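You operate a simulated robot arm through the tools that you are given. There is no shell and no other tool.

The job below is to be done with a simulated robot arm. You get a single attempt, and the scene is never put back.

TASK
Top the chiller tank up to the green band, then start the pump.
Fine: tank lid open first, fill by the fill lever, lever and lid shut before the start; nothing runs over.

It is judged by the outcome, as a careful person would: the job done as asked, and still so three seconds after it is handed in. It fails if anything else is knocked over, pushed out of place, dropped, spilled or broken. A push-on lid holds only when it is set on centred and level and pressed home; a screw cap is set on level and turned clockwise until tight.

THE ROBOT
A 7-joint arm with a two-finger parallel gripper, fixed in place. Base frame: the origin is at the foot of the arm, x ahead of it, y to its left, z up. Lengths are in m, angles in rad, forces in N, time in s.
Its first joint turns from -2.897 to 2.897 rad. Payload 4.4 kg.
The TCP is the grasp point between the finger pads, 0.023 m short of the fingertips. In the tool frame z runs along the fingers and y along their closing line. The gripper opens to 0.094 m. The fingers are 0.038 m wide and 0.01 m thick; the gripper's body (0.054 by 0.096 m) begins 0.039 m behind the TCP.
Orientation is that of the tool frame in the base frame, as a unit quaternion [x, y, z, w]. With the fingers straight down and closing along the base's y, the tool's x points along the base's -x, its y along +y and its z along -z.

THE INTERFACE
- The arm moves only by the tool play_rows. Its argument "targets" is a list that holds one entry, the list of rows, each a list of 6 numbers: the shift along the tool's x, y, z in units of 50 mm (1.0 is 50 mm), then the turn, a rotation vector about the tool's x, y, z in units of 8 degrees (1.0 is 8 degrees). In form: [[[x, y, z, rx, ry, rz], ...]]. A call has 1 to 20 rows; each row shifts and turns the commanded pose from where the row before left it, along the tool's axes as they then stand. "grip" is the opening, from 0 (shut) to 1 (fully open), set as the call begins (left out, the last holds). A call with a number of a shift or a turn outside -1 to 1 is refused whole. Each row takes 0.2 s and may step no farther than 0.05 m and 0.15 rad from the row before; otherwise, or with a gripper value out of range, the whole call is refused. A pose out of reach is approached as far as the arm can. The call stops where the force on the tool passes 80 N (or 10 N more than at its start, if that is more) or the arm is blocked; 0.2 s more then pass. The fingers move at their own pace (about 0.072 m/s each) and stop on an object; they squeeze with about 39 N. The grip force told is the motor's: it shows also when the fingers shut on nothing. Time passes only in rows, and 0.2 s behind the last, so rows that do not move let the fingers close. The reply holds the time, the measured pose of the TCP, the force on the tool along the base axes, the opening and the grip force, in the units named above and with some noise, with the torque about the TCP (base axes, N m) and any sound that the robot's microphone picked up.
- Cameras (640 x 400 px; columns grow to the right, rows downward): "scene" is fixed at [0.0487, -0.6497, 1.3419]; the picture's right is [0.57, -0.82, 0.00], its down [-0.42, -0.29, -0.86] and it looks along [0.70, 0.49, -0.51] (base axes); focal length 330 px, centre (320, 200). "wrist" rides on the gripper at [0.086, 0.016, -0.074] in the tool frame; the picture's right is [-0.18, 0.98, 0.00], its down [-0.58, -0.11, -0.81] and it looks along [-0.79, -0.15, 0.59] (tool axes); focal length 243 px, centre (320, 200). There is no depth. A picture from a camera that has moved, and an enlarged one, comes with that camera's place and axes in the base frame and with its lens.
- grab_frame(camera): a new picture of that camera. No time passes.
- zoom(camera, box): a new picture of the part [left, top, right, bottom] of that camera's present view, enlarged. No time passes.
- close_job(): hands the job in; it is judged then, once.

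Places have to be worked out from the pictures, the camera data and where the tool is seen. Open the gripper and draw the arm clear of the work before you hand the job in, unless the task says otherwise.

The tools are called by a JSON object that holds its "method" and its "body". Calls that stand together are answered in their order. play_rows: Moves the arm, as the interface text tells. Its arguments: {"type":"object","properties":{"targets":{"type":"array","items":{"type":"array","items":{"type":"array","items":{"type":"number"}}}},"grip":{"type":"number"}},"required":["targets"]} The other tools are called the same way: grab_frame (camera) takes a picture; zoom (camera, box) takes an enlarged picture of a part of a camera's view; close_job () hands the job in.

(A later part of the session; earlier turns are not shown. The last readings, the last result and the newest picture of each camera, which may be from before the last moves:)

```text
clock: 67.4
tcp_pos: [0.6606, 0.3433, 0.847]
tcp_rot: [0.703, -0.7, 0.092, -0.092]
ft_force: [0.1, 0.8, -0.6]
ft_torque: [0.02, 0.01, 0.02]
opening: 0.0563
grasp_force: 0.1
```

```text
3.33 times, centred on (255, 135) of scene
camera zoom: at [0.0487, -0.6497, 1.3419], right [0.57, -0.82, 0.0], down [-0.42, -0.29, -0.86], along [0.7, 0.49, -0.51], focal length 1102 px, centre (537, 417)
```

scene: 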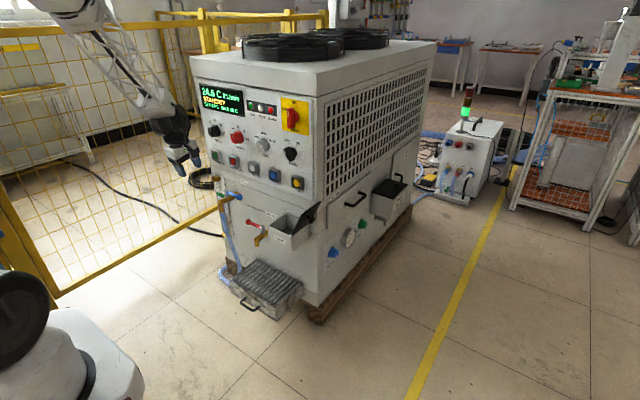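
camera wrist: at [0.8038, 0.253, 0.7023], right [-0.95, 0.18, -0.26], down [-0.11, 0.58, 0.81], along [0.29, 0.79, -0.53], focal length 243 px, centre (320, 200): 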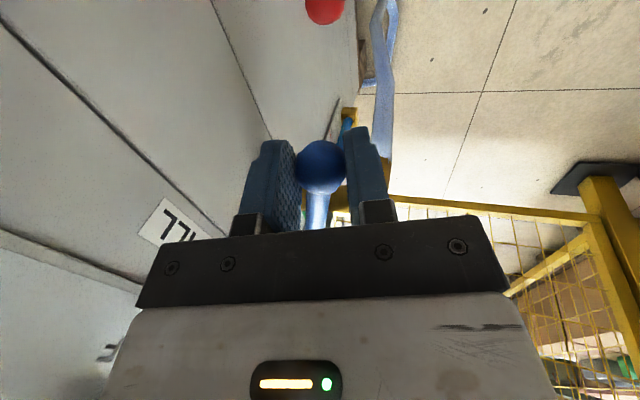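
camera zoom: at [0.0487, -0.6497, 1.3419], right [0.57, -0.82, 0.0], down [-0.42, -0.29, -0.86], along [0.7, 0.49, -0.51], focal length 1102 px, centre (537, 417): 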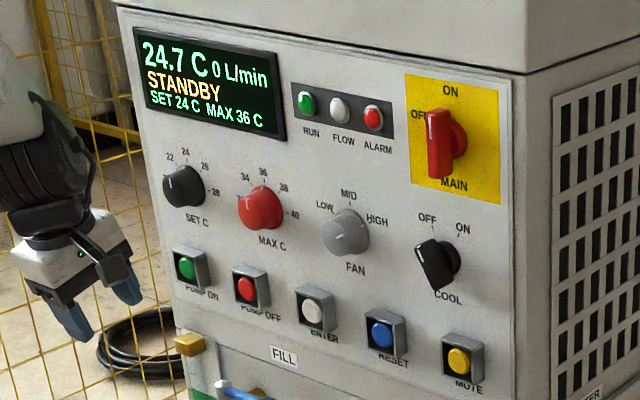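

The level is unchanged (no flow below ~45°). I'll retrace to the lever ball and grip it again.

{"method": "play_rows", "body": {"targets": [[[0.02, -0.547, 0.78, 0, 0, 0], [0.02, -0.547, 0.78, 0, 0, 0], [0.02, -0.547, 0.78, 0, 0, 0], [0.02, -0.547, 0.78, 0, 0, 0], [0.02, -0.547, 0.78, 0, 0, 0], [0, 0, 0.7, 0, 0, 0], [0, 0, 0.5, 0, 0, 0], [0, 0, 0, 0, 0, 0]]]}}

{"method": "play_rows", "body": {"targets": [[[0, 0, 0, 0, 0, 0], [0, 0, 0, 0, 0, 0], [0, 0, 0, 0, 0, 0]]], "grip": 0}}

```text
clock: 69.2
tcp_pos: [0.8608, 0.3356, 0.633]
tcp_rot: [0.702, -0.7, 0.093, -0.092]
ft_force: [-0.4, -0.4, -0.3]
ft_torque: [-0.02, 0.04, 0.0]
opening: 0.0563
grasp_force: 0.0
```

```text
clock: 70.0
tcp_pos: [0.8596, 0.3365, 0.6325]
tcp_rot: [0.703, -0.699, 0.093, -0.09]
ft_force: [-11.6, -0.4, 0.2]
ft_torque: [0.16, -0.19, 0.22]
opening: 0.0261
grasp_force: 44.7
```

Gripped again. Now I'll open the lever to about 72° and look while it's open (no time passes during pictures).

{"method": "play_rows", "body": {"targets": [[[-0.0344, 0.4223, -0.1132, 0, 0, 0], [-0.1464, 0.3993, -0.1071, 0, 0, 0], [-0.2484, 0.3491, -0.0936, 0, 0, 0], [-0.3334, 0.2753, -0.0738, 0, 0, 0], [-0.3958, 0.1824, -0.0489, 0, 0, 0]]]}}

{"method": "grab_frame", "body": {"camera": "wrist"}}

{"method": "zoom", "body": {"camera": "scene", "box": [190, 160, 250, 215]}}

{"method": "zoom", "body": {"camera": "scene", "box": [200, 170, 340, 290]}}

```text
clock: 71.2
tcp_pos: [0.7762, 0.3941, 0.6333]
tcp_rot: [0.701, -0.701, 0.094, -0.091]
ft_force: [6.7, -32.3, -10.0]
ft_torque: [-0.52, -0.04, -0.21]
opening: 0.0
grasp_force: 42.8
```

```text
taken
camera wrist: at [0.7421, 0.3067, 0.7004], right [-0.95, 0.18, -0.25], down [-0.1, 0.58, 0.81], along [0.29, 0.79, -0.54], focal length 243 px, centre (320, 200)
```

wrist: 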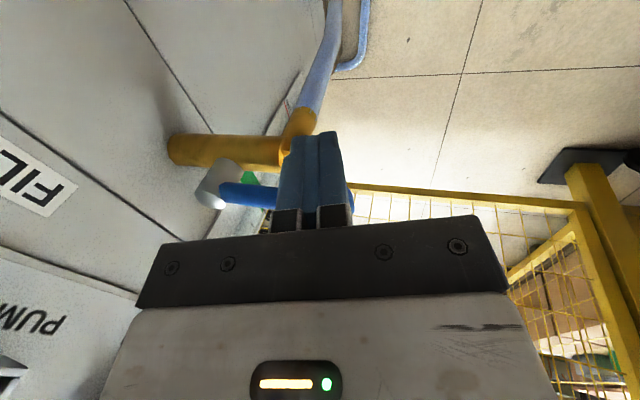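

```text
7.27 times, centred on (220, 188) of scene
camera zoom: at [0.0487, -0.6497, 1.3419], right [0.57, -0.82, 0.0], down [-0.42, -0.29, -0.86], along [0.7, 0.49, -0.51], focal length 2404 px, centre (1047, 291)
```

zoom: 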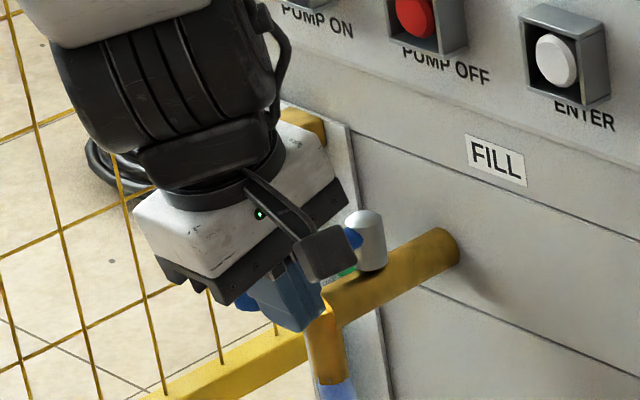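

```text
3.33 times, centred on (270, 230) of scene
camera zoom: at [0.0487, -0.6497, 1.3419], right [0.57, -0.82, 0.0], down [-0.42, -0.29, -0.86], along [0.7, 0.49, -0.51], focal length 1102 px, centre (487, 100)
```

zoom: 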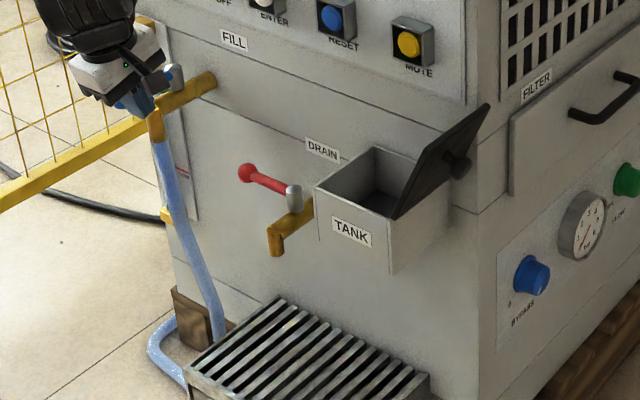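

The ball slipped out of the pads near full open: the lever now points toward me (open) and the fingers are shut beside it on its right. I'll raise the closed fingers over the lever first and check the gauge right away.

{"method": "play_rows", "body": {"targets": [[[0, 0, -1.0, 0, 0, 0]]], "grip": 0}}

{"method": "grab_frame", "body": {"camera": "wrist"}}

{"method": "zoom", "body": {"camera": "scene", "box": [190, 160, 250, 215]}}

```text
clock: 71.6
tcp_pos: [0.7609, 0.3965, 0.6833]
tcp_rot: [0.703, -0.699, 0.093, -0.091]
ft_force: [-0.3, -0.1, -0.5]
ft_torque: [0.03, -0.01, 0.01]
opening: 0.0
grasp_force: 42.1
```

```text
taken
camera wrist: at [0.7279, 0.3086, 0.7514], right [-0.95, 0.18, -0.26], down [-0.11, 0.58, 0.81], along [0.29, 0.79, -0.53], focal length 243 px, centre (320, 200)
```

wrist: 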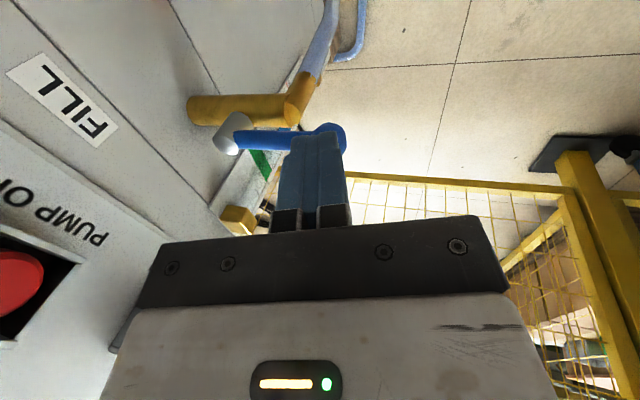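

```text
7.27 times, centred on (220, 188) of scene
camera zoom: at [0.0487, -0.6497, 1.3419], right [0.57, -0.82, 0.0], down [-0.42, -0.29, -0.86], along [0.7, 0.49, -0.51], focal length 2404 px, centre (1047, 291)
```

zoom: 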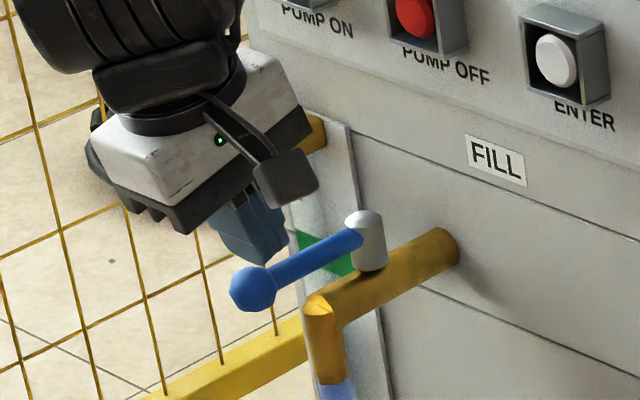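

The lever is fully open now. I'll zoom on the gauge from the wrist to read the level.

{"method": "zoom", "body": {"camera": "wrist", "box": [210, 70, 330, 240]}}

{"method": "zoom", "body": {"camera": "scene", "box": [212, 178, 240, 203]}}

```text
2.35 times, centred on (270, 155) of wrist
camera zoom: at [0.7279, 0.3086, 0.7514], right [-0.95, 0.18, -0.26], down [-0.11, 0.58, 0.81], along [0.29, 0.79, -0.53], focal length 571 px, centre (438, 306)
```

zoom: 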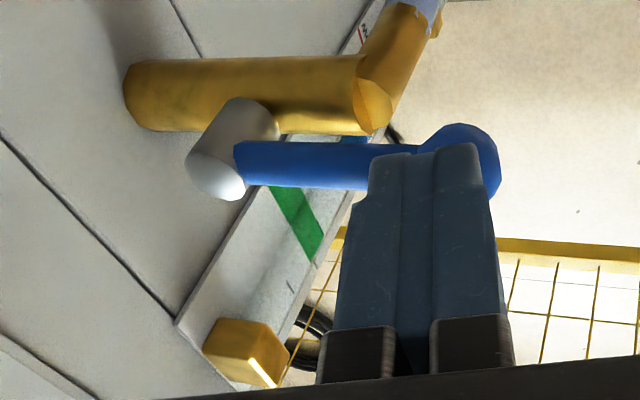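

```text
16.00 times, centred on (226, 190) of scene
camera zoom: at [0.0487, -0.6497, 1.3419], right [0.57, -0.82, 0.0], down [-0.42, -0.29, -0.86], along [0.7, 0.49, -0.51], focal length 5289 px, centre (1824, 352)
```

zoom: 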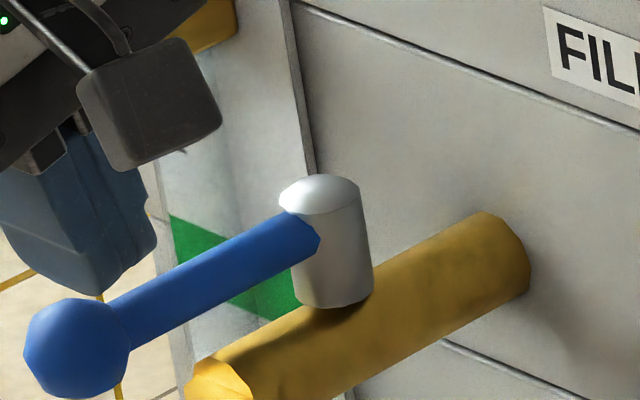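

The level is still hidden behind the lever (below ~0.533). I'll move the closed fingers across to the lever's left side (ready to push it shut); from there the gauge should be in clear view.

{"method": "play_rows", "body": {"targets": [[[-0.75, 0, 0, 0, 0, 0], [-0.7, 0, 0, 0, 0, 0]]], "grip": 0}}

{"method": "grab_frame", "body": {"camera": "wrist"}}

{"method": "zoom", "body": {"camera": "wrist", "box": [190, 50, 300, 180]}}

{"method": "zoom", "body": {"camera": "scene", "box": [205, 170, 245, 205]}}

```text
clock: 72.2
tcp_pos: [0.7623, 0.4682, 0.6838]
tcp_rot: [0.701, -0.7, 0.094, -0.092]
ft_force: [-0.6, -0.2, -0.2]
ft_torque: [0.03, -0.02, 0.0]
opening: 0.0
grasp_force: 42.3
```

```text
taken
camera wrist: at [0.729, 0.3808, 0.752], right [-0.95, 0.18, -0.25], down [-0.1, 0.58, 0.81], along [0.29, 0.79, -0.54], focal length 243 px, centre (320, 200)
```

wrist: 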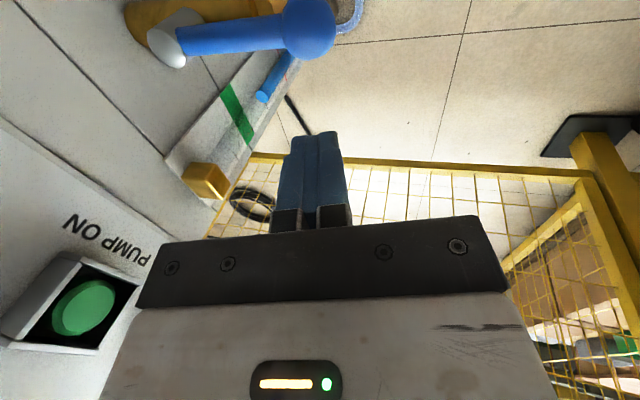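

```text
3.08 times, centred on (245, 115) of wrist
camera zoom: at [0.729, 0.3808, 0.752], right [-0.95, 0.18, -0.25], down [-0.1, 0.58, 0.81], along [0.29, 0.79, -0.54], focal length 746 px, centre (551, 462)
```

zoom: 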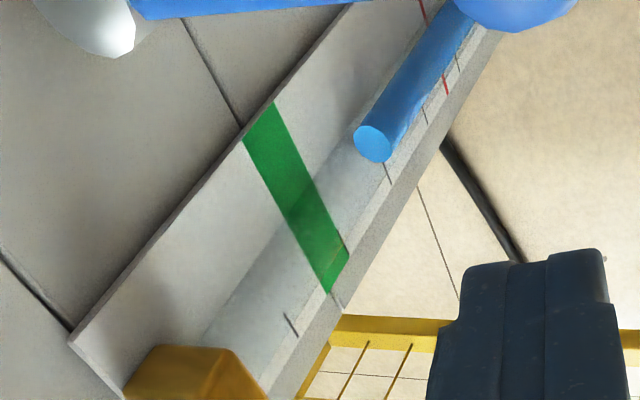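

```text
11.43 times, centred on (225, 188) of scene
camera zoom: at [0.0487, -0.6497, 1.3419], right [0.57, -0.82, 0.0], down [-0.42, -0.29, -0.86], along [0.7, 0.49, -0.51], focal length 3778 px, centre (1406, 343)
```

zoom: 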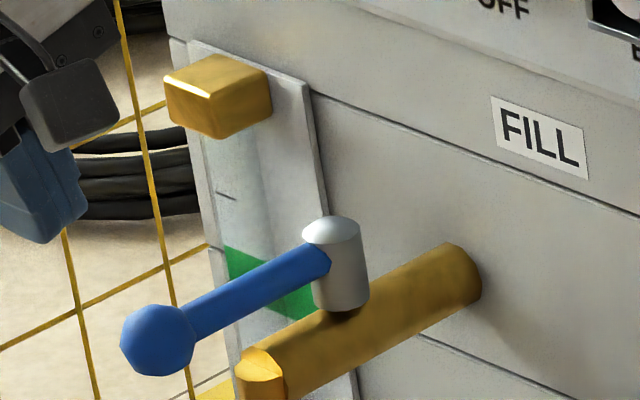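

Clear view: the glass tube, green band (z≈0.53–0.555) and the liquid top near z≈0.507. The level hasn't changed noticeably yet, so I'll let about a second pass with the lever open and compare.

{"method": "play_rows", "body": {"targets": [[[0, 0, 0, 0, 0, 0], [0, 0, 0, 0, 0, 0], [0, 0, 0, 0, 0, 0], [0, 0, 0, 0, 0, 0]]]}}

{"method": "zoom", "body": {"camera": "wrist", "box": [190, 50, 300, 180]}}

```text
clock: 73.2
tcp_pos: [0.7631, 0.4676, 0.6837]
tcp_rot: [0.703, -0.699, 0.093, -0.091]
ft_force: [0.1, -0.2, -0.5]
ft_torque: [0.0, 0.04, -0.03]
opening: 0.0
grasp_force: 42.6
```

```text
3.08 times, centred on (245, 115) of wrist
camera zoom: at [0.7289, 0.381, 0.7517], right [-0.95, 0.18, -0.25], down [-0.11, 0.58, 0.81], along [0.29, 0.79, -0.54], focal length 746 px, centre (551, 462)
```

zoom: 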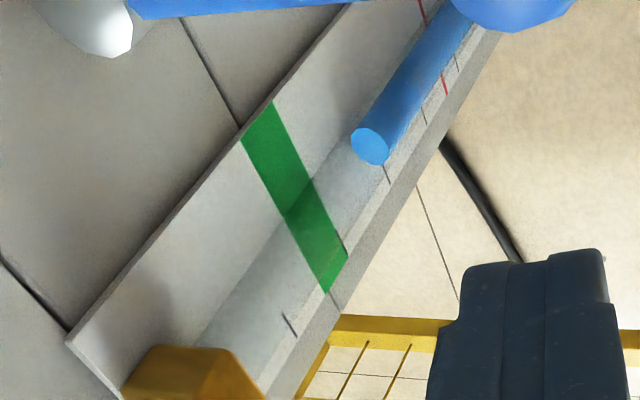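

The column rose about 2–3 mm in one second, so the full-open rate is slow and easy to control; roughly 35 mm (≈14 s) is needed. I'll wait 4 s and re-measure.

{"method": "play_rows", "body": {"targets": [[[0, 0, 0, 0, 0, 0], [0, 0, 0, 0, 0, 0], [0, 0, 0, 0, 0, 0], [0, 0, 0, 0, 0, 0], [0, 0, 0, 0, 0, 0], [0, 0, 0, 0, 0, 0], [0, 0, 0, 0, 0, 0], [0, 0, 0, 0, 0, 0], [0, 0, 0, 0, 0, 0], [0, 0, 0, 0, 0, 0], [0, 0, 0, 0, 0, 0], [0, 0, 0, 0, 0, 0], [0, 0, 0, 0, 0, 0], [0, 0, 0, 0, 0, 0], [0, 0, 0, 0, 0, 0], [0, 0, 0, 0, 0, 0], [0, 0, 0, 0, 0, 0], [0, 0, 0, 0, 0, 0], [0, 0, 0, 0, 0, 0]]]}}

{"method": "zoom", "body": {"camera": "wrist", "box": [190, 50, 300, 180]}}

{"method": "zoom", "body": {"camera": "scene", "box": [200, 170, 340, 290]}}

```text
clock: 77.2
tcp_pos: [0.7641, 0.4677, 0.6842]
tcp_rot: [0.702, -0.7, 0.093, -0.092]
ft_force: [0.8, 0.3, -0.3]
ft_torque: [0.03, 0.01, -0.03]
opening: 0.0
grasp_force: 41.7
```

```text
3.08 times, centred on (245, 115) of wrist
camera zoom: at [0.7289, 0.3809, 0.7517], right [-0.95, 0.18, -0.25], down [-0.11, 0.58, 0.81], along [0.29, 0.79, -0.54], focal length 746 px, centre (551, 462)
```

zoom: 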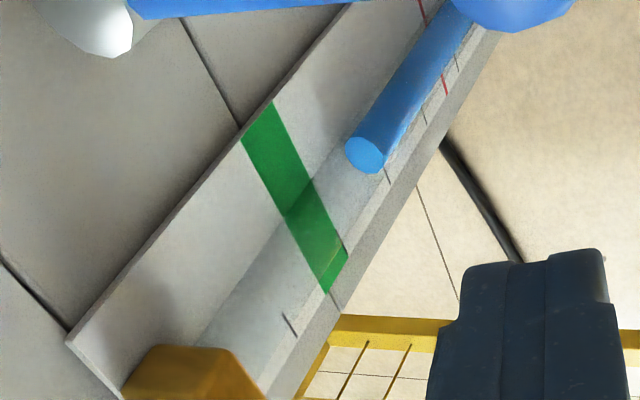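

```text
3.33 times, centred on (270, 230) of scene
camera zoom: at [0.0487, -0.6497, 1.3419], right [0.57, -0.82, 0.0], down [-0.42, -0.29, -0.86], along [0.7, 0.49, -0.51], focal length 1102 px, centre (487, 100)
```

zoom: 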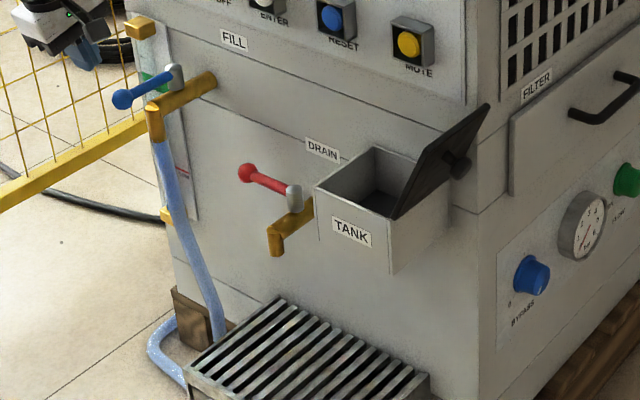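

The top moved to (365,155) px: about 1.5 mm/s. Roughly 16 s remain to mid-band, so I'll wait 4 s at a time twice and re-check.

{"method": "play_rows", "body": {"targets": [[[0, 0, 0, 0, 0, 0], [0, 0, 0, 0, 0, 0], [0, 0, 0, 0, 0, 0], [0, 0, 0, 0, 0, 0], [0, 0, 0, 0, 0, 0], [0, 0, 0, 0, 0, 0], [0, 0, 0, 0, 0, 0], [0, 0, 0, 0, 0, 0], [0, 0, 0, 0, 0, 0], [0, 0, 0, 0, 0, 0], [0, 0, 0, 0, 0, 0], [0, 0, 0, 0, 0, 0], [0, 0, 0, 0, 0, 0], [0, 0, 0, 0, 0, 0], [0, 0, 0, 0, 0, 0], [0, 0, 0, 0, 0, 0], [0, 0, 0, 0, 0, 0], [0, 0, 0, 0, 0, 0], [0, 0, 0, 0, 0, 0]]]}}

{"method": "zoom", "body": {"camera": "wrist", "box": [190, 50, 300, 180]}}

```text
clock: 81.2
tcp_pos: [0.7638, 0.4671, 0.6845]
tcp_rot: [0.702, -0.7, 0.093, -0.092]
ft_force: [-0.1, 0.2, 0.4]
ft_torque: [0.0, -0.01, -0.03]
opening: 0.0002
grasp_force: 42.5
```

```text
3.08 times, centred on (245, 115) of wrist
camera zoom: at [0.7289, 0.381, 0.7517], right [-0.95, 0.18, -0.25], down [-0.11, 0.58, 0.81], along [0.29, 0.79, -0.54], focal length 746 px, centre (551, 462)
```

zoom: 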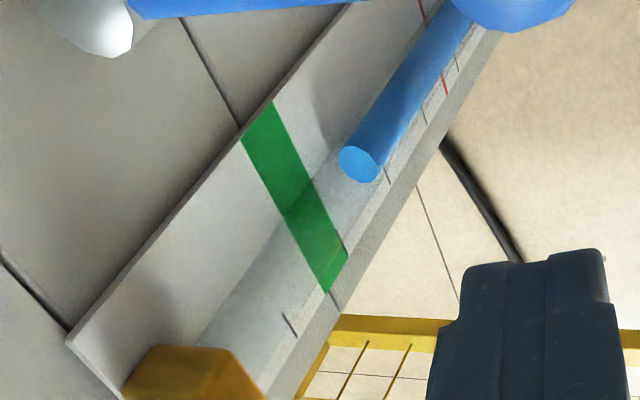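

The top is at (359,164) px, i.e. z≈0.521 allowing for parallax; mid-band (~0.541) is about 12 s away. Waiting another 4 s and then checking both cameras.

{"method": "play_rows", "body": {"targets": [[[0, 0, 0, 0, 0, 0], [0, 0, 0, 0, 0, 0], [0, 0, 0, 0, 0, 0], [0, 0, 0, 0, 0, 0], [0, 0, 0, 0, 0, 0], [0, 0, 0, 0, 0, 0], [0, 0, 0, 0, 0, 0], [0, 0, 0, 0, 0, 0], [0, 0, 0, 0, 0, 0], [0, 0, 0, 0, 0, 0], [0, 0, 0, 0, 0, 0], [0, 0, 0, 0, 0, 0], [0, 0, 0, 0, 0, 0], [0, 0, 0, 0, 0, 0], [0, 0, 0, 0, 0, 0], [0, 0, 0, 0, 0, 0], [0, 0, 0, 0, 0, 0], [0, 0, 0, 0, 0, 0], [0, 0, 0, 0, 0, 0]]]}}

{"method": "zoom", "body": {"camera": "wrist", "box": [190, 50, 300, 180]}}

{"method": "zoom", "body": {"camera": "scene", "box": [212, 178, 240, 203]}}

```text
clock: 85.2
tcp_pos: [0.7634, 0.468, 0.6839]
tcp_rot: [0.702, -0.7, 0.094, -0.092]
ft_force: [0.5, 0.4, -0.4]
ft_torque: [0.0, 0.0, 0.01]
opening: 0.0001
grasp_force: 42.8
```

```text
3.08 times, centred on (245, 115) of wrist
camera zoom: at [0.7289, 0.3809, 0.7517], right [-0.95, 0.18, -0.25], down [-0.11, 0.58, 0.81], along [0.29, 0.79, -0.54], focal length 746 px, centre (551, 462)
```

zoom: 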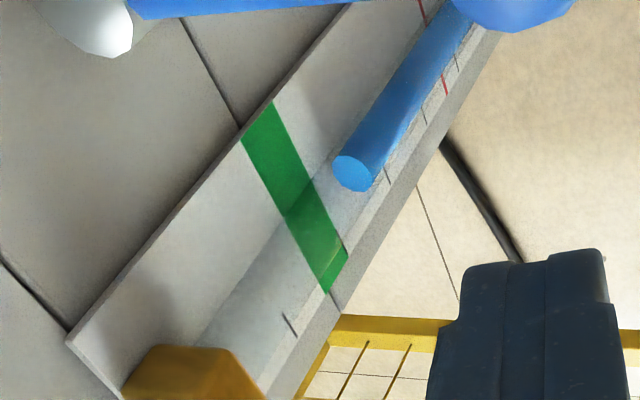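

```text
16.00 times, centred on (226, 190) of scene
camera zoom: at [0.0487, -0.6497, 1.3419], right [0.57, -0.82, 0.0], down [-0.42, -0.29, -0.86], along [0.7, 0.49, -0.51], focal length 5289 px, centre (1824, 352)
```

zoom: 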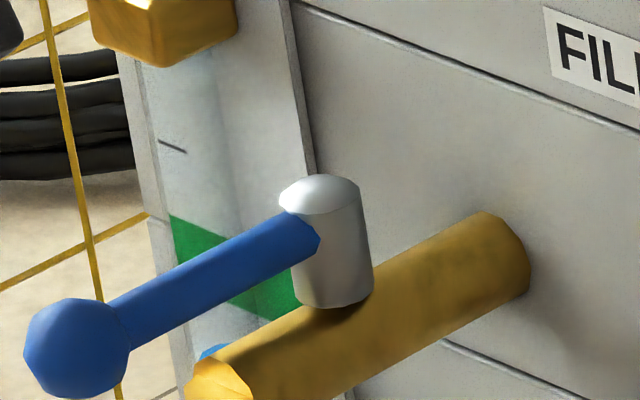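

Blue has just appeared above the spout in the scene view. I'll zoom in tighter there to calibrate how the liquid top lines up with the green band.

{"method": "zoom", "body": {"camera": "scene", "box": [216, 178, 232, 202]}}

{"method": "zoom", "body": {"camera": "wrist", "box": [215, 60, 275, 160]}}

```text
16.00 times, centred on (224, 190) of scene
camera zoom: at [0.0487, -0.6497, 1.3419], right [0.57, -0.82, 0.0], down [-0.42, -0.29, -0.86], along [0.7, 0.49, -0.51], focal length 5289 px, centre (1856, 360)
```

zoom: 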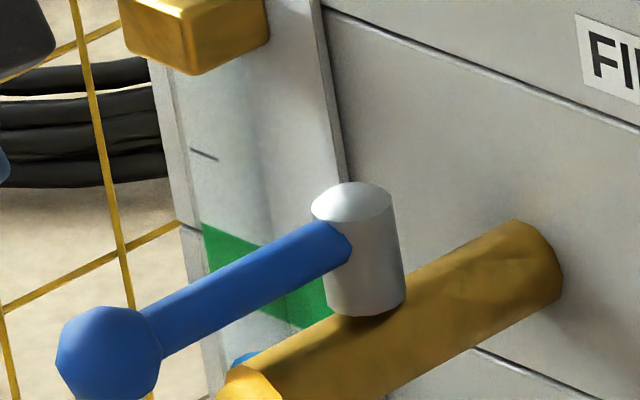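

```text
4.00 times, centred on (245, 110) of wrist
camera zoom: at [0.7289, 0.3809, 0.7517], right [-0.95, 0.18, -0.25], down [-0.11, 0.58, 0.81], along [0.29, 0.79, -0.54], focal length 970 px, centre (620, 560)
```

zoom: 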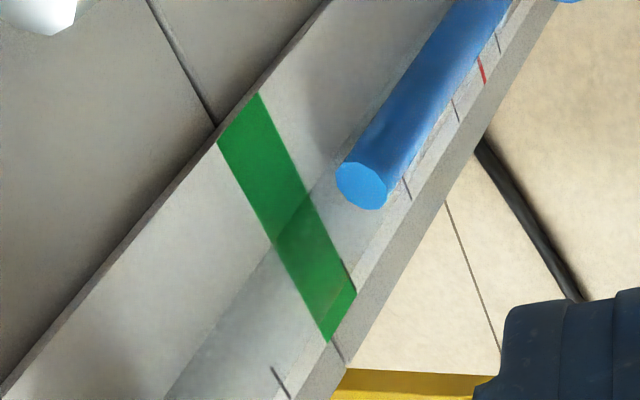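

Combining both views, the liquid is now at z≈0.523–0.530, right at the band's lower edge (band ≈0.5295–0.5515). Rate is ~1.55 mm/s, so I'll wait another 4 s and check again.

{"method": "play_rows", "body": {"targets": [[[0, 0, 0, 0, 0, 0], [0, 0, 0, 0, 0, 0], [0, 0, 0, 0, 0, 0], [0, 0, 0, 0, 0, 0], [0, 0, 0, 0, 0, 0], [0, 0, 0, 0, 0, 0], [0, 0, 0, 0, 0, 0], [0, 0, 0, 0, 0, 0], [0, 0, 0, 0, 0, 0], [0, 0, 0, 0, 0, 0], [0, 0, 0, 0, 0, 0], [0, 0, 0, 0, 0, 0], [0, 0, 0, 0, 0, 0], [0, 0, 0, 0, 0, 0], [0, 0, 0, 0, 0, 0], [0, 0, 0, 0, 0, 0], [0, 0, 0, 0, 0, 0], [0, 0, 0, 0, 0, 0], [0, 0, 0, 0, 0, 0]]]}}

{"method": "zoom", "body": {"camera": "wrist", "box": [215, 60, 275, 160]}}

{"method": "zoom", "body": {"camera": "scene", "box": [216, 178, 232, 202]}}

```text
clock: 89.2
tcp_pos: [0.7628, 0.468, 0.6847]
tcp_rot: [0.702, -0.7, 0.093, -0.092]
ft_force: [0.2, -0.6, -0.7]
ft_torque: [0.01, -0.01, 0.02]
opening: 0.0003
grasp_force: 42.5
```

```text
4.00 times, centred on (245, 110) of wrist
camera zoom: at [0.7289, 0.3809, 0.7517], right [-0.95, 0.18, -0.25], down [-0.11, 0.58, 0.81], along [0.29, 0.79, -0.54], focal length 970 px, centre (620, 560)
```

zoom: 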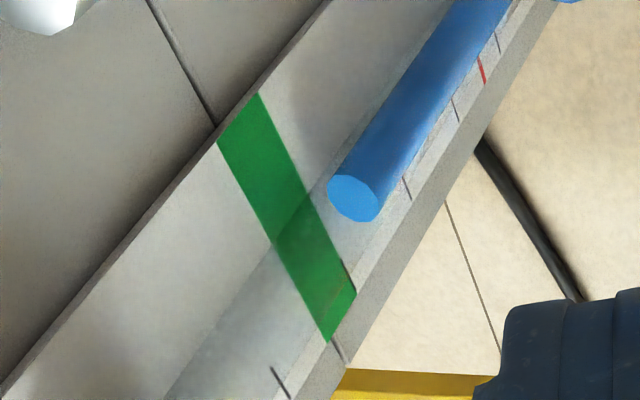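

```text
16.00 times, centred on (224, 190) of scene
camera zoom: at [0.0487, -0.6497, 1.3419], right [0.57, -0.82, 0.0], down [-0.42, -0.29, -0.86], along [0.7, 0.49, -0.51], focal length 5289 px, centre (1856, 360)
```

zoom: 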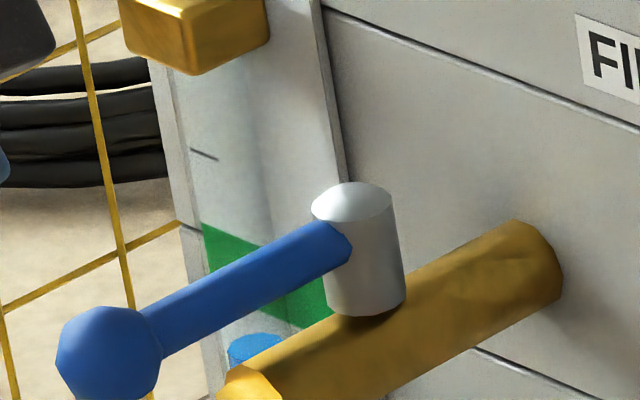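

The column is just entering the band (z≈0.531). I'll wait about 3.6 s more, which with the closing time should land near mid-band.

{"method": "play_rows", "body": {"targets": [[[0, 0, 0, 0, 0, 0], [0, 0, 0, 0, 0, 0], [0, 0, 0, 0, 0, 0], [0, 0, 0, 0, 0, 0], [0, 0, 0, 0, 0, 0], [0, 0, 0, 0, 0, 0], [0, 0, 0, 0, 0, 0], [0, 0, 0, 0, 0, 0], [0, 0, 0, 0, 0, 0], [0, 0, 0, 0, 0, 0], [0, 0, 0, 0, 0, 0], [0, 0, 0, 0, 0, 0], [0, 0, 0, 0, 0, 0], [0, 0, 0, 0, 0, 0], [0, 0, 0, 0, 0, 0], [0, 0, 0, 0, 0, 0], [0, 0, 0, 0, 0, 0]]]}}

{"method": "zoom", "body": {"camera": "wrist", "box": [215, 60, 275, 160]}}

{"method": "zoom", "body": {"camera": "scene", "box": [216, 178, 232, 202]}}

{"method": "grab_frame", "body": {"camera": "wrist"}}

```text
clock: 92.8
tcp_pos: [0.7619, 0.4684, 0.6843]
tcp_rot: [0.702, -0.7, 0.094, -0.092]
ft_force: [0.0, 0.0, 0.1]
ft_torque: [-0.02, 0.02, 0.0]
opening: 0.0
grasp_force: 42.7
```

```text
4.00 times, centred on (245, 110) of wrist
camera zoom: at [0.7289, 0.3809, 0.7517], right [-0.95, 0.18, -0.25], down [-0.11, 0.58, 0.81], along [0.29, 0.79, -0.54], focal length 970 px, centre (620, 560)
```

zoom: 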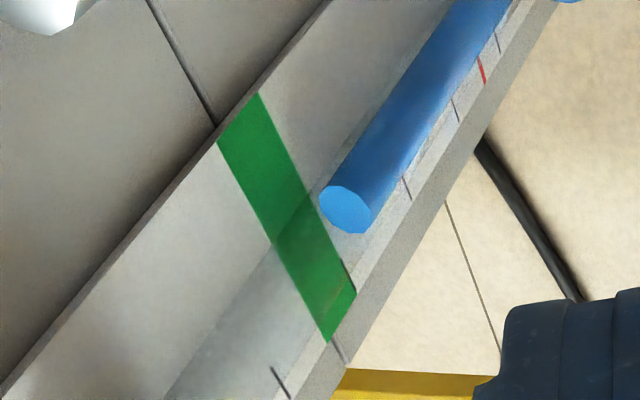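

```text
16.00 times, centred on (224, 190) of scene
camera zoom: at [0.0487, -0.6497, 1.3419], right [0.57, -0.82, 0.0], down [-0.42, -0.29, -0.86], along [0.7, 0.49, -0.51], focal length 5289 px, centre (1856, 360)
```

zoom: 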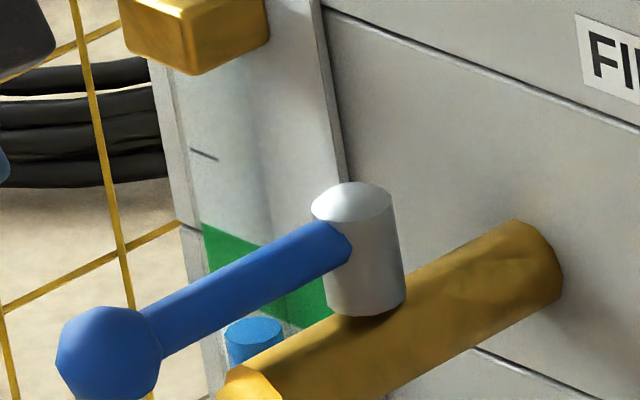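

```text
taken
camera wrist: at [0.7289, 0.3809, 0.7517], right [-0.95, 0.18, -0.25], down [-0.11, 0.58, 0.81], along [0.29, 0.79, -0.54], focal length 243 px, centre (320, 200)
```

wrist: 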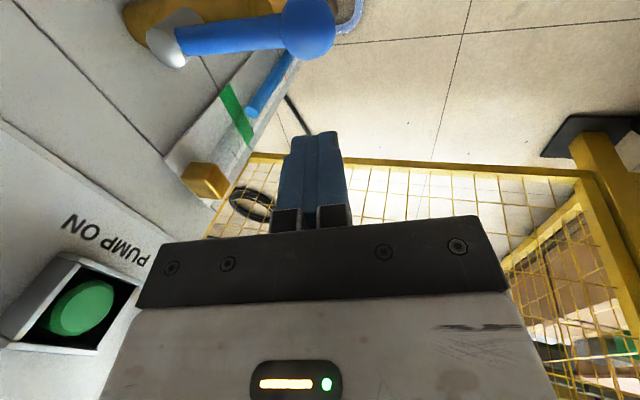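

Both views now put the level at z≈0.534–0.538, inside the band. I'll descend the closed fingers on the left of the lever ball, ready to push it shut.

{"method": "play_rows", "body": {"targets": [[[0, 0, 0.45, 0, 0, 0], [0, 0, 0.45, 0, 0, 0]]], "grip": 0}}

{"method": "zoom", "body": {"camera": "scene", "box": [190, 165, 250, 215]}}

{"method": "grab_frame", "body": {"camera": "wrist"}}

```text
clock: 93.4
tcp_pos: [0.7737, 0.4682, 0.6409]
tcp_rot: [0.702, -0.7, 0.094, -0.091]
ft_force: [0.2, 0.0, 1.1]
ft_torque: [0.03, -0.01, -0.02]
opening: 0.0002
grasp_force: 42.7
```

```text
8.00 times, centred on (220, 190) of scene
camera zoom: at [0.0487, -0.6497, 1.3419], right [0.57, -0.82, 0.0], down [-0.42, -0.29, -0.86], along [0.7, 0.49, -0.51], focal length 2644 px, centre (1120, 280)
```

zoom: 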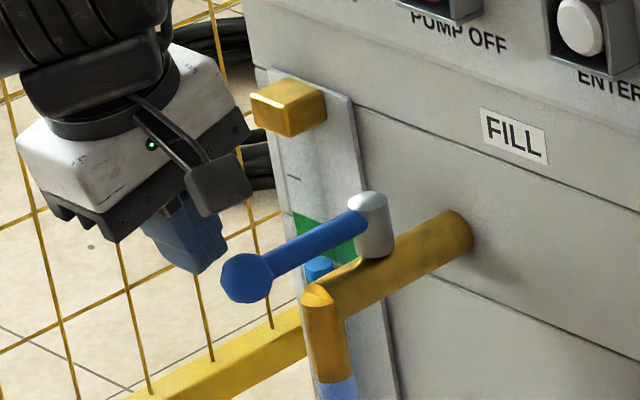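

```text
taken
camera wrist: at [0.7398, 0.3812, 0.7077], right [-0.95, 0.18, -0.26], down [-0.11, 0.58, 0.81], along [0.29, 0.79, -0.53], focal length 243 px, centre (320, 200)
```

wrist: 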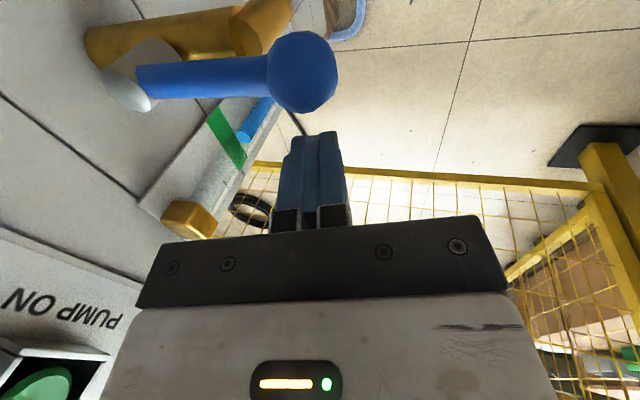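

The fingers are beside the ball with the lever between them and the wall side clear. I'll sweep the post along the arc to push the lever back toward closed.

{"method": "play_rows", "body": {"targets": [[[0.25, 0.0966, -0.0259, 0, 0, 0], [0.45, 0.058, -0.0155, 0, 0, 0], [0.42, -0.0193, 0.0052, 0, 0, 0], [0.39, -0.1159, 0.0311, 0, 0, 0], [0.45, -0.2705, 0.0725, 0, 0, 0], [0.32, -0.3864, 0.1036, 0, 0, 0], [0.16, -0.4057, 0.1088, 0, 0, 0], [0.02, -0.0966, 0.0259, 0, 0, 0]]], "grip": 0}}

{"method": "grab_frame", "body": {"camera": "wrist"}}

{"method": "zoom", "body": {"camera": "scene", "box": [200, 165, 260, 215]}}

```text
clock: 95.2
tcp_pos: [0.8335, 0.3443, 0.639]
tcp_rot: [0.703, -0.7, 0.092, -0.092]
ft_force: [-0.3, -0.2, -0.5]
ft_torque: [0.01, 0.0, 0.0]
opening: 0.0
grasp_force: 42.1
```

```text
taken
camera wrist: at [0.7991, 0.2571, 0.707], right [-0.95, 0.18, -0.25], down [-0.1, 0.58, 0.81], along [0.29, 0.79, -0.53], focal length 243 px, centre (320, 200)
```

wrist: 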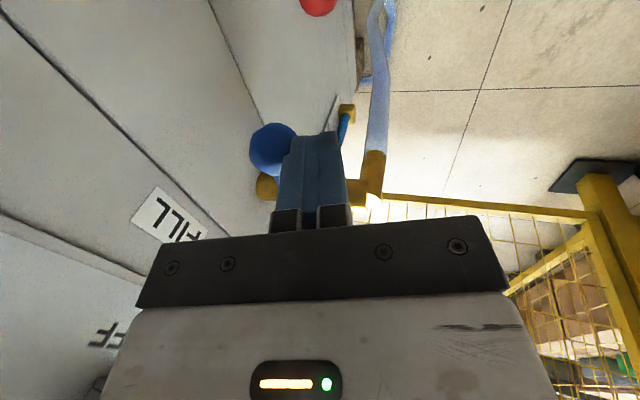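

```text
8.00 times, centred on (230, 190) of scene
camera zoom: at [0.0487, -0.6497, 1.3419], right [0.57, -0.82, 0.0], down [-0.42, -0.29, -0.86], along [0.7, 0.49, -0.51], focal length 2644 px, centre (1040, 280)
```

zoom: 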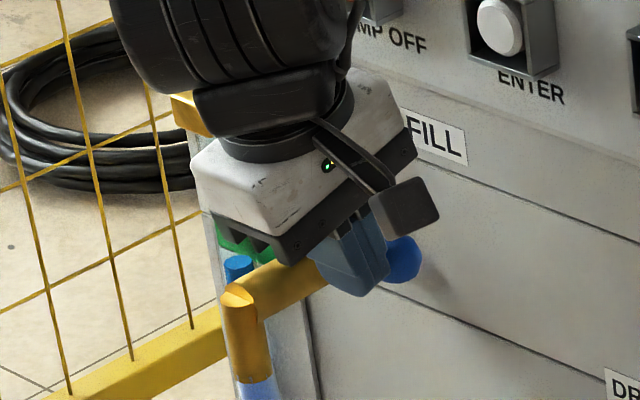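

The ball is back at its closed position (~(0.860, 0.335)). I'll press it gently a few millimetres further toward the wall to make sure it's on the closed stop.

{"method": "play_rows", "body": {"targets": [[[0, -0.039, 0.0104, 0, 0, 0], [0, -0.039, 0.0104, 0, 0, 0]]]}}

{"method": "zoom", "body": {"camera": "scene", "box": [216, 178, 232, 202]}}

```text
clock: 95.8
tcp_pos: [0.8348, 0.3452, 0.6383]
tcp_rot: [0.703, -0.699, 0.093, -0.089]
ft_force: [-20.3, -0.6, 8.1]
ft_torque: [-0.03, 0.22, -0.1]
opening: 0.0005
grasp_force: 42.5
```

```text
16.00 times, centred on (224, 190) of scene
camera zoom: at [0.0487, -0.6497, 1.3419], right [0.57, -0.82, 0.0], down [-0.42, -0.29, -0.86], along [0.7, 0.49, -0.51], focal length 5289 px, centre (1856, 360)
```

zoom: 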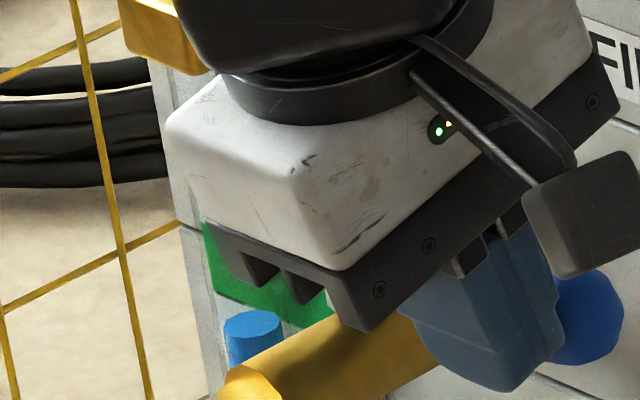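

The stop resists with 20 N, so the lever is shut. Next I'll back the hand off and turn to a lower, more frontal viewpoint to verify the level in the band with little parallax.

{"method": "play_rows", "body": {"targets": [[[0, 0.58, -0.155, 0, 0, 0], [0, 0.424, -0.735, 0, 0, 0], [0, 0.424, -0.735, 0, 0, 0], [-0.6, 0.6955, -0.1865, 0, 0, 0], [-0.6, 0.6955, -0.1865, 0, 0, 0], [-0.6, 0.6955, -0.1865, 0, 0, 0], [0, 0, 0, 0, 0, 1], [0, 0, 0, 0, 0, 1], [0, 0, 0, 0, 0, 1], [0, 0, 0, 0, 0, 1], [0, 0, 0, 0, 0, 1], [0, 0, 0, 0, 0, 1], [0, 0, 0, 0, 0, 1], [0, 0, 0, 0, 0, 1], [0, 0, 0, 0, 0, 1], [0, 0, 0, 0, 0, 1], [0, 0, 0, 0, 0, 1], [0, 0, 0, 0, 0, 0.25]]]}}

{"method": "grab_frame", "body": {"camera": "wrist"}}

{"method": "zoom", "body": {"camera": "scene", "box": [205, 170, 245, 205]}}

```text
clock: 99.6
tcp_pos: [0.6376, 0.4332, 0.6993]
tcp_rot: [-0.002, 0.991, 0.0, 0.131]
ft_force: [-0.1, -0.5, 0.1]
ft_torque: [0.03, 0.02, 0.02]
opening: 0.0
grasp_force: 42.4
```

```text
taken
camera wrist: at [0.5365, 0.4496, 0.7481], right [0.18, 0.98, 0.05], down [0.35, -0.11, 0.93], along [0.92, -0.15, -0.37], focal length 243 px, centre (320, 200)
```

wrist: 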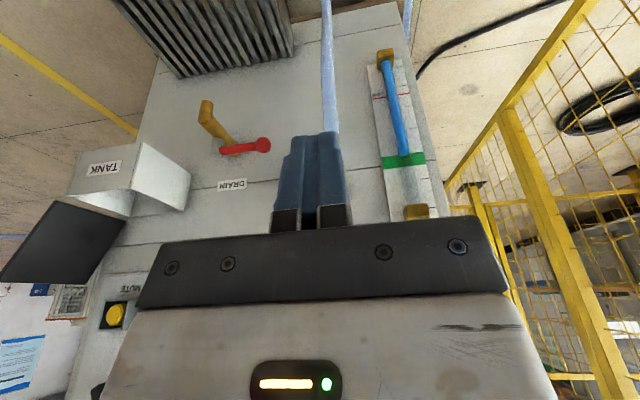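

```text
11.43 times, centred on (225, 188) of scene
camera zoom: at [0.0487, -0.6497, 1.3419], right [0.57, -0.82, 0.0], down [-0.42, -0.29, -0.86], along [0.7, 0.49, -0.51], focal length 3778 px, centre (1406, 343)
```

zoom: 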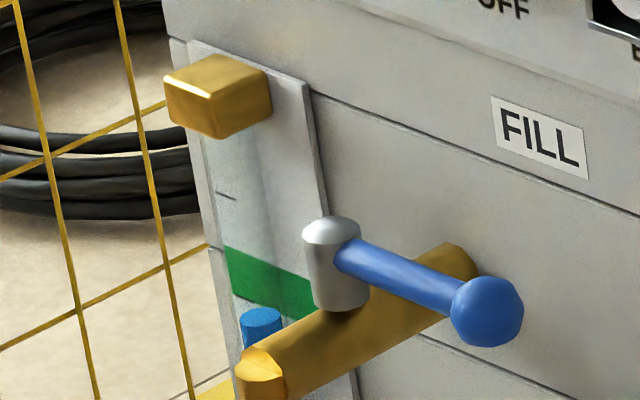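

The lever looks exactly as in its original closed position. I'll zoom on the gauge from this frontal view.

{"method": "zoom", "body": {"camera": "wrist", "box": [360, 40, 450, 225]}}

{"method": "zoom", "body": {"camera": "wrist", "box": [380, 135, 440, 190]}}

```text
2.16 times, centred on (405, 132) of wrist
camera zoom: at [0.5365, 0.4496, 0.7481], right [0.18, 0.98, 0.05], down [0.35, -0.11, 0.93], along [0.92, -0.15, -0.37], focal length 525 px, centre (136, 346)
```

zoom: 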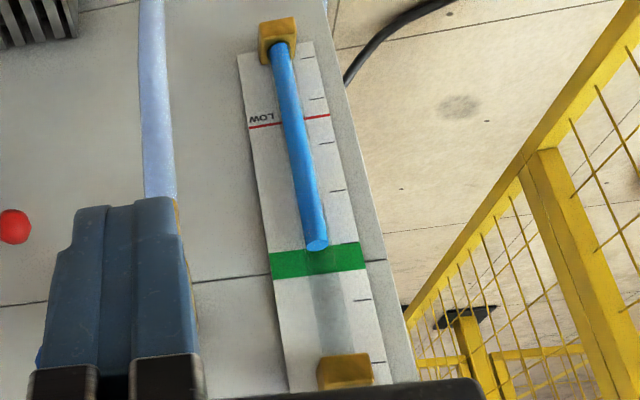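

```text
7.27 times, centred on (410, 162) of wrist
camera zoom: at [0.5365, 0.4496, 0.7481], right [0.18, 0.98, 0.05], down [0.35, -0.11, 0.93], along [0.92, -0.15, -0.37], focal length 1764 px, centre (-334, 473)
```

zoom: 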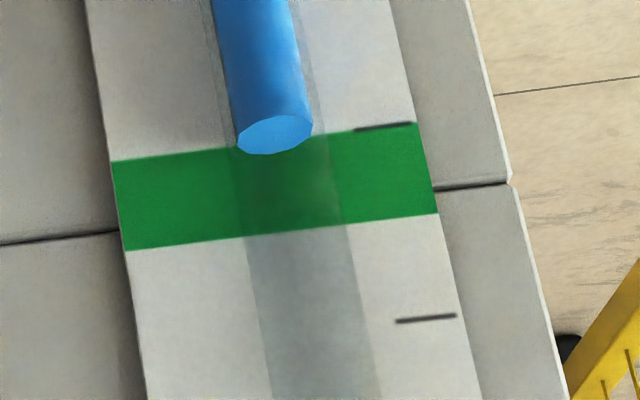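

From this frontal view the liquid top, corrected for parallax, lies in the lower third of the green band (roughly 4–7 mm above its lower edge; band ~22 mm). That's inside, but a short extra open/close cycle (~4 mm) would put it close to mid-band, so I'll return above the lever ball.

{"method": "play_rows", "body": {"targets": [[[0, 0, 0, 0, 0, -1], [0, 0, 0, 0, 0, -1], [0, 0, 0, 0, 0, -1], [0, 0, 0, 0, 0, -1], [0, 0, 0, 0, 0, -1], [0, 0, 0, 0, 0, -1], [0, 0, 0, 0, 0, -1], [0, 0, 0, 0, 0, -1], [0, 0, 0, 0, 0, -1], [0, 0, 0, 0, 0, -1], [0, 0, 0, 0, 0, -1], [0, 0, 0, 0, 0, -0.25], [0.6, -0.6955, 0.1865, 0, 0, 0], [0.6, -0.6955, 0.1865, 0, 0, 0], [0.6, -0.6955, 0.1865, 0, 0, 0], [0.04, -0.625, 0.216, 0, 0, 0], [0.04, -0.625, 0.216, 0, 0, 0], [0.04, -0.625, 0.216, 0, 0, 0], [0, 0, 0, 0, 0, 0]]], "grip": 0.6}}

{"method": "grab_frame", "body": {"camera": "wrist"}}

```text
clock: 103.6
tcp_pos: [0.8457, 0.3368, 0.6921]
tcp_rot: [0.702, -0.7, 0.093, -0.091]
ft_force: [-0.5, -0.6, 0.9]
ft_torque: [-0.04, 0.01, 0.0]
opening: 0.0564
grasp_force: 0.0
```

```text
taken
camera wrist: at [0.8122, 0.251, 0.7602], right [-0.95, 0.18, -0.25], down [-0.1, 0.58, 0.81], along [0.29, 0.79, -0.54], focal length 243 px, centre (320, 200)
```

wrist: 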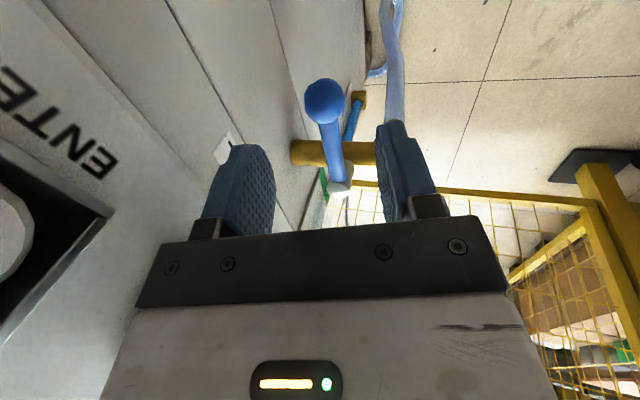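

The ball is centred (about 2 mm off). I'll nudge, descend 58 mm and close on it.

{"method": "play_rows", "body": {"targets": [[[0, 0.039, -0.01, 0, 0, 0], [0, 0, 0.4, 0, 0, 0], [0, 0, 0.4, 0, 0, 0], [0, 0, 0.36, 0, 0, 0], [0, 0, 0, 0, 0, 0]]], "grip": 0.6}}

{"method": "play_rows", "body": {"targets": [[[0, 0, 0, 0, 0, 0], [0, 0, 0, 0, 0, 0], [0, 0, 0, 0, 0, 0]]], "grip": 0}}

{"method": "grab_frame", "body": {"camera": "wrist"}}

```text
clock: 104.8
tcp_pos: [0.8581, 0.339, 0.6372]
tcp_rot: [0.702, -0.7, 0.093, -0.092]
ft_force: [0.3, -0.4, -0.2]
ft_torque: [0.0, -0.01, -0.04]
opening: 0.0565
grasp_force: 0.0
```

```text
clock: 105.6
tcp_pos: [0.8575, 0.3397, 0.636]
tcp_rot: [0.703, -0.699, 0.093, -0.092]
ft_force: [-1.5, -0.3, -1.3]
ft_torque: [-0.03, -0.3, 0.02]
opening: 0.0258
grasp_force: 45.2
```

```text
taken
camera wrist: at [0.8248, 0.2522, 0.7041], right [-0.95, 0.18, -0.25], down [-0.1, 0.58, 0.81], along [0.29, 0.79, -0.54], focal length 243 px, centre (320, 200)
```

wrist: 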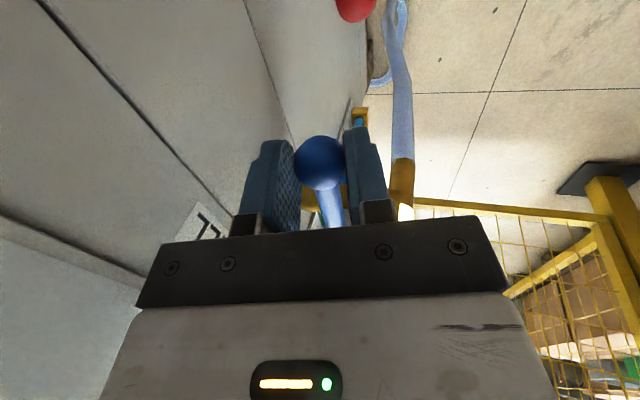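

Gripped again. This time I'll turn the wrist with the lever so the ball can't slip: open along the arc with matching yaw, 12 small steps.

{"method": "play_rows", "body": {"targets": [[[-0.0028, 0.2098, -0.0563, 0, 0, 0.9375], [-0.0038, 0.2099, -0.0557, 0, 0, 0.9375], [-0.0047, 0.2103, -0.0541, 0, 0, 0.9375], [-0.0054, 0.2109, -0.0517, 0, 0, 0.9375], [-0.006, 0.2117, -0.0483, 0, 0, 0.9375], [-0.0064, 0.2126, -0.0442, 0, 0, 0.9375], [-0.0065, 0.2135, -0.0392, 0, 0, 0.9375], [-0.0064, 0.2145, -0.0337, 0, 0, 0.9375], [-0.006, 0.2154, -0.0275, 0, 0, 0.9375], [-0.0054, 0.2161, -0.0209, 0, 0, 0.9375], [-0.0046, 0.2167, -0.0139, 0, 0, 0.9375]]]}}

{"method": "grab_frame", "body": {"camera": "wrist"}}

{"method": "zoom", "body": {"camera": "scene", "box": [195, 165, 255, 215]}}

```text
clock: 108.0
tcp_pos: [0.772, 0.4046, 0.6361]
tcp_rot: [-0.065, 0.989, -0.01, 0.129]
ft_force: [-21.4, -4.8, 15.2]
ft_torque: [-0.26, 0.28, -0.01]
opening: 0.027
grasp_force: 44.9
```

```text
taken
camera wrist: at [0.668, 0.4094, 0.6852], right [0.05, 1.0, 0.01], down [0.36, -0.03, 0.93], along [0.93, -0.04, -0.36], focal length 243 px, centre (320, 200)
```

wrist: 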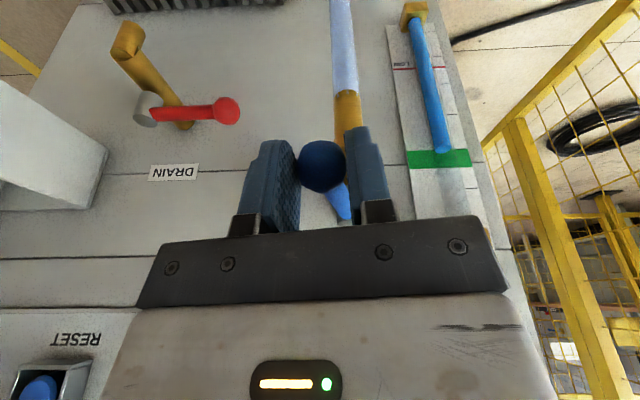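

```text
8.00 times, centred on (225, 190) of scene
camera zoom: at [0.0487, -0.6497, 1.3419], right [0.57, -0.82, 0.0], down [-0.42, -0.29, -0.86], along [0.7, 0.49, -0.51], focal length 2644 px, centre (1080, 280)
```

zoom: 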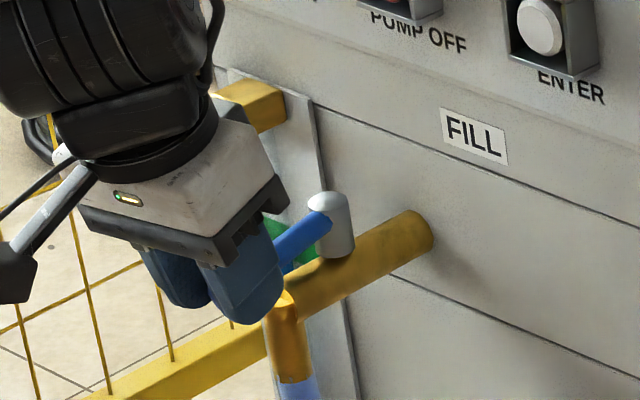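

The ball is firmly held with the lever ~78° open, and this pose gives a direct view of the gauge. Let me zoom on it.

{"method": "zoom", "body": {"camera": "wrist", "box": [400, 110, 480, 190]}}

```text
5.00 times, centred on (440, 150) of wrist
camera zoom: at [0.668, 0.4094, 0.6852], right [0.05, 1.0, 0.01], down [0.36, -0.03, 0.93], along [0.93, -0.04, -0.36], focal length 1213 px, centre (-280, 450)
```

zoom: 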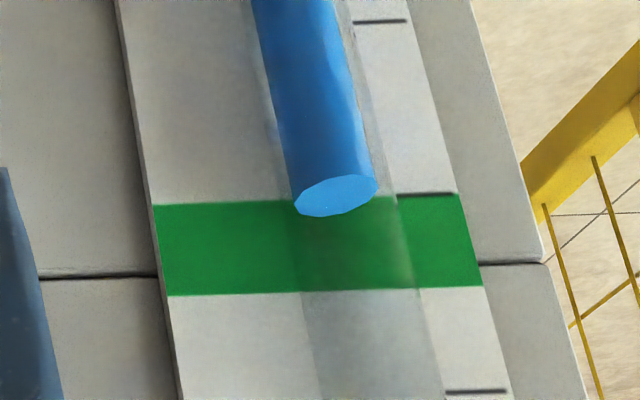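

Corrected for parallax the level is at ~0.3–0.4 of the band's height. I'll hold ~1 s more, then close the lever along the reverse arc with the ball still gripped.

{"method": "play_rows", "body": {"targets": [[[0, 0, 0, 0, 0, 0], [0, 0, 0, 0, 0, 0], [0, 0, 0, 0, 0, 0], [0, 0, 0, 0, 0, 0], [0, 0, 0, 0, 0, 0], [-0.0237, -0.2154, 0.0139, 0, 0, -0.9375], [-0.0228, -0.2149, 0.0209, 0, 0, -0.9375], [-0.0222, -0.2143, 0.0275, 0, 0, -0.9375], [-0.0217, -0.2135, 0.0337, 0, 0, -0.9375], [-0.0215, -0.2125, 0.0392, 0, 0, -0.9375], [-0.0214, -0.2116, 0.0442, 0, 0, -0.9375], [-0.0217, -0.2107, 0.0483, 0, 0, -0.9375], [-0.0221, -0.2098, 0.0517, 0, 0, -0.9375], [-0.0227, -0.2091, 0.0541, 0, 0, -0.9375], [-0.0236, -0.2086, 0.0557, 0, 0, -0.9375], [-0.0246, -0.2084, 0.0563, 0, 0, -0.9375]]]}}

{"method": "zoom", "body": {"camera": "scene", "box": [195, 165, 255, 215]}}

{"method": "grab_frame", "body": {"camera": "wrist"}}

```text
clock: 111.4
tcp_pos: [0.8585, 0.339, 0.6355]
tcp_rot: [0.703, -0.699, 0.093, -0.09]
ft_force: [-2.5, -1.2, -7.3]
ft_torque: [1.04, -0.24, 0.33]
opening: 0.0264
grasp_force: 45.0
```

```text
8.00 times, centred on (225, 190) of scene
camera zoom: at [0.0487, -0.6497, 1.3419], right [0.57, -0.82, 0.0], down [-0.42, -0.29, -0.86], along [0.7, 0.49, -0.51], focal length 2644 px, centre (1080, 280)
```

zoom: 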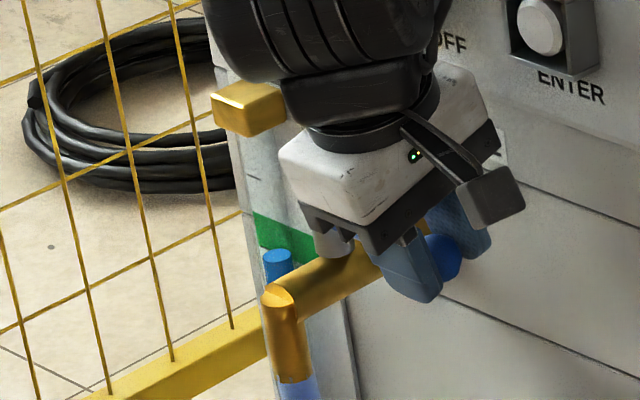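

```text
taken
camera wrist: at [0.8247, 0.2519, 0.703], right [-0.95, 0.18, -0.25], down [-0.1, 0.58, 0.81], along [0.29, 0.79, -0.54], focal length 243 px, centre (320, 200)
```

wrist: 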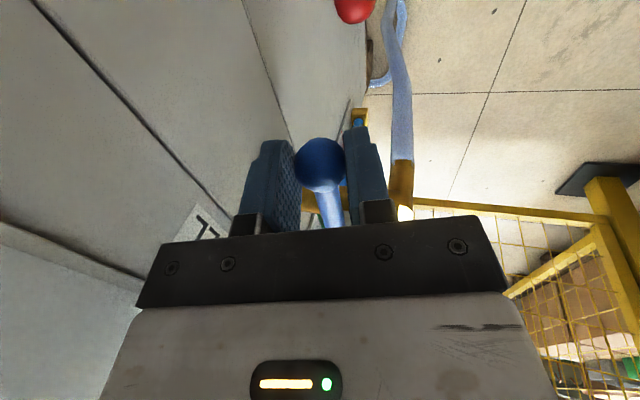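

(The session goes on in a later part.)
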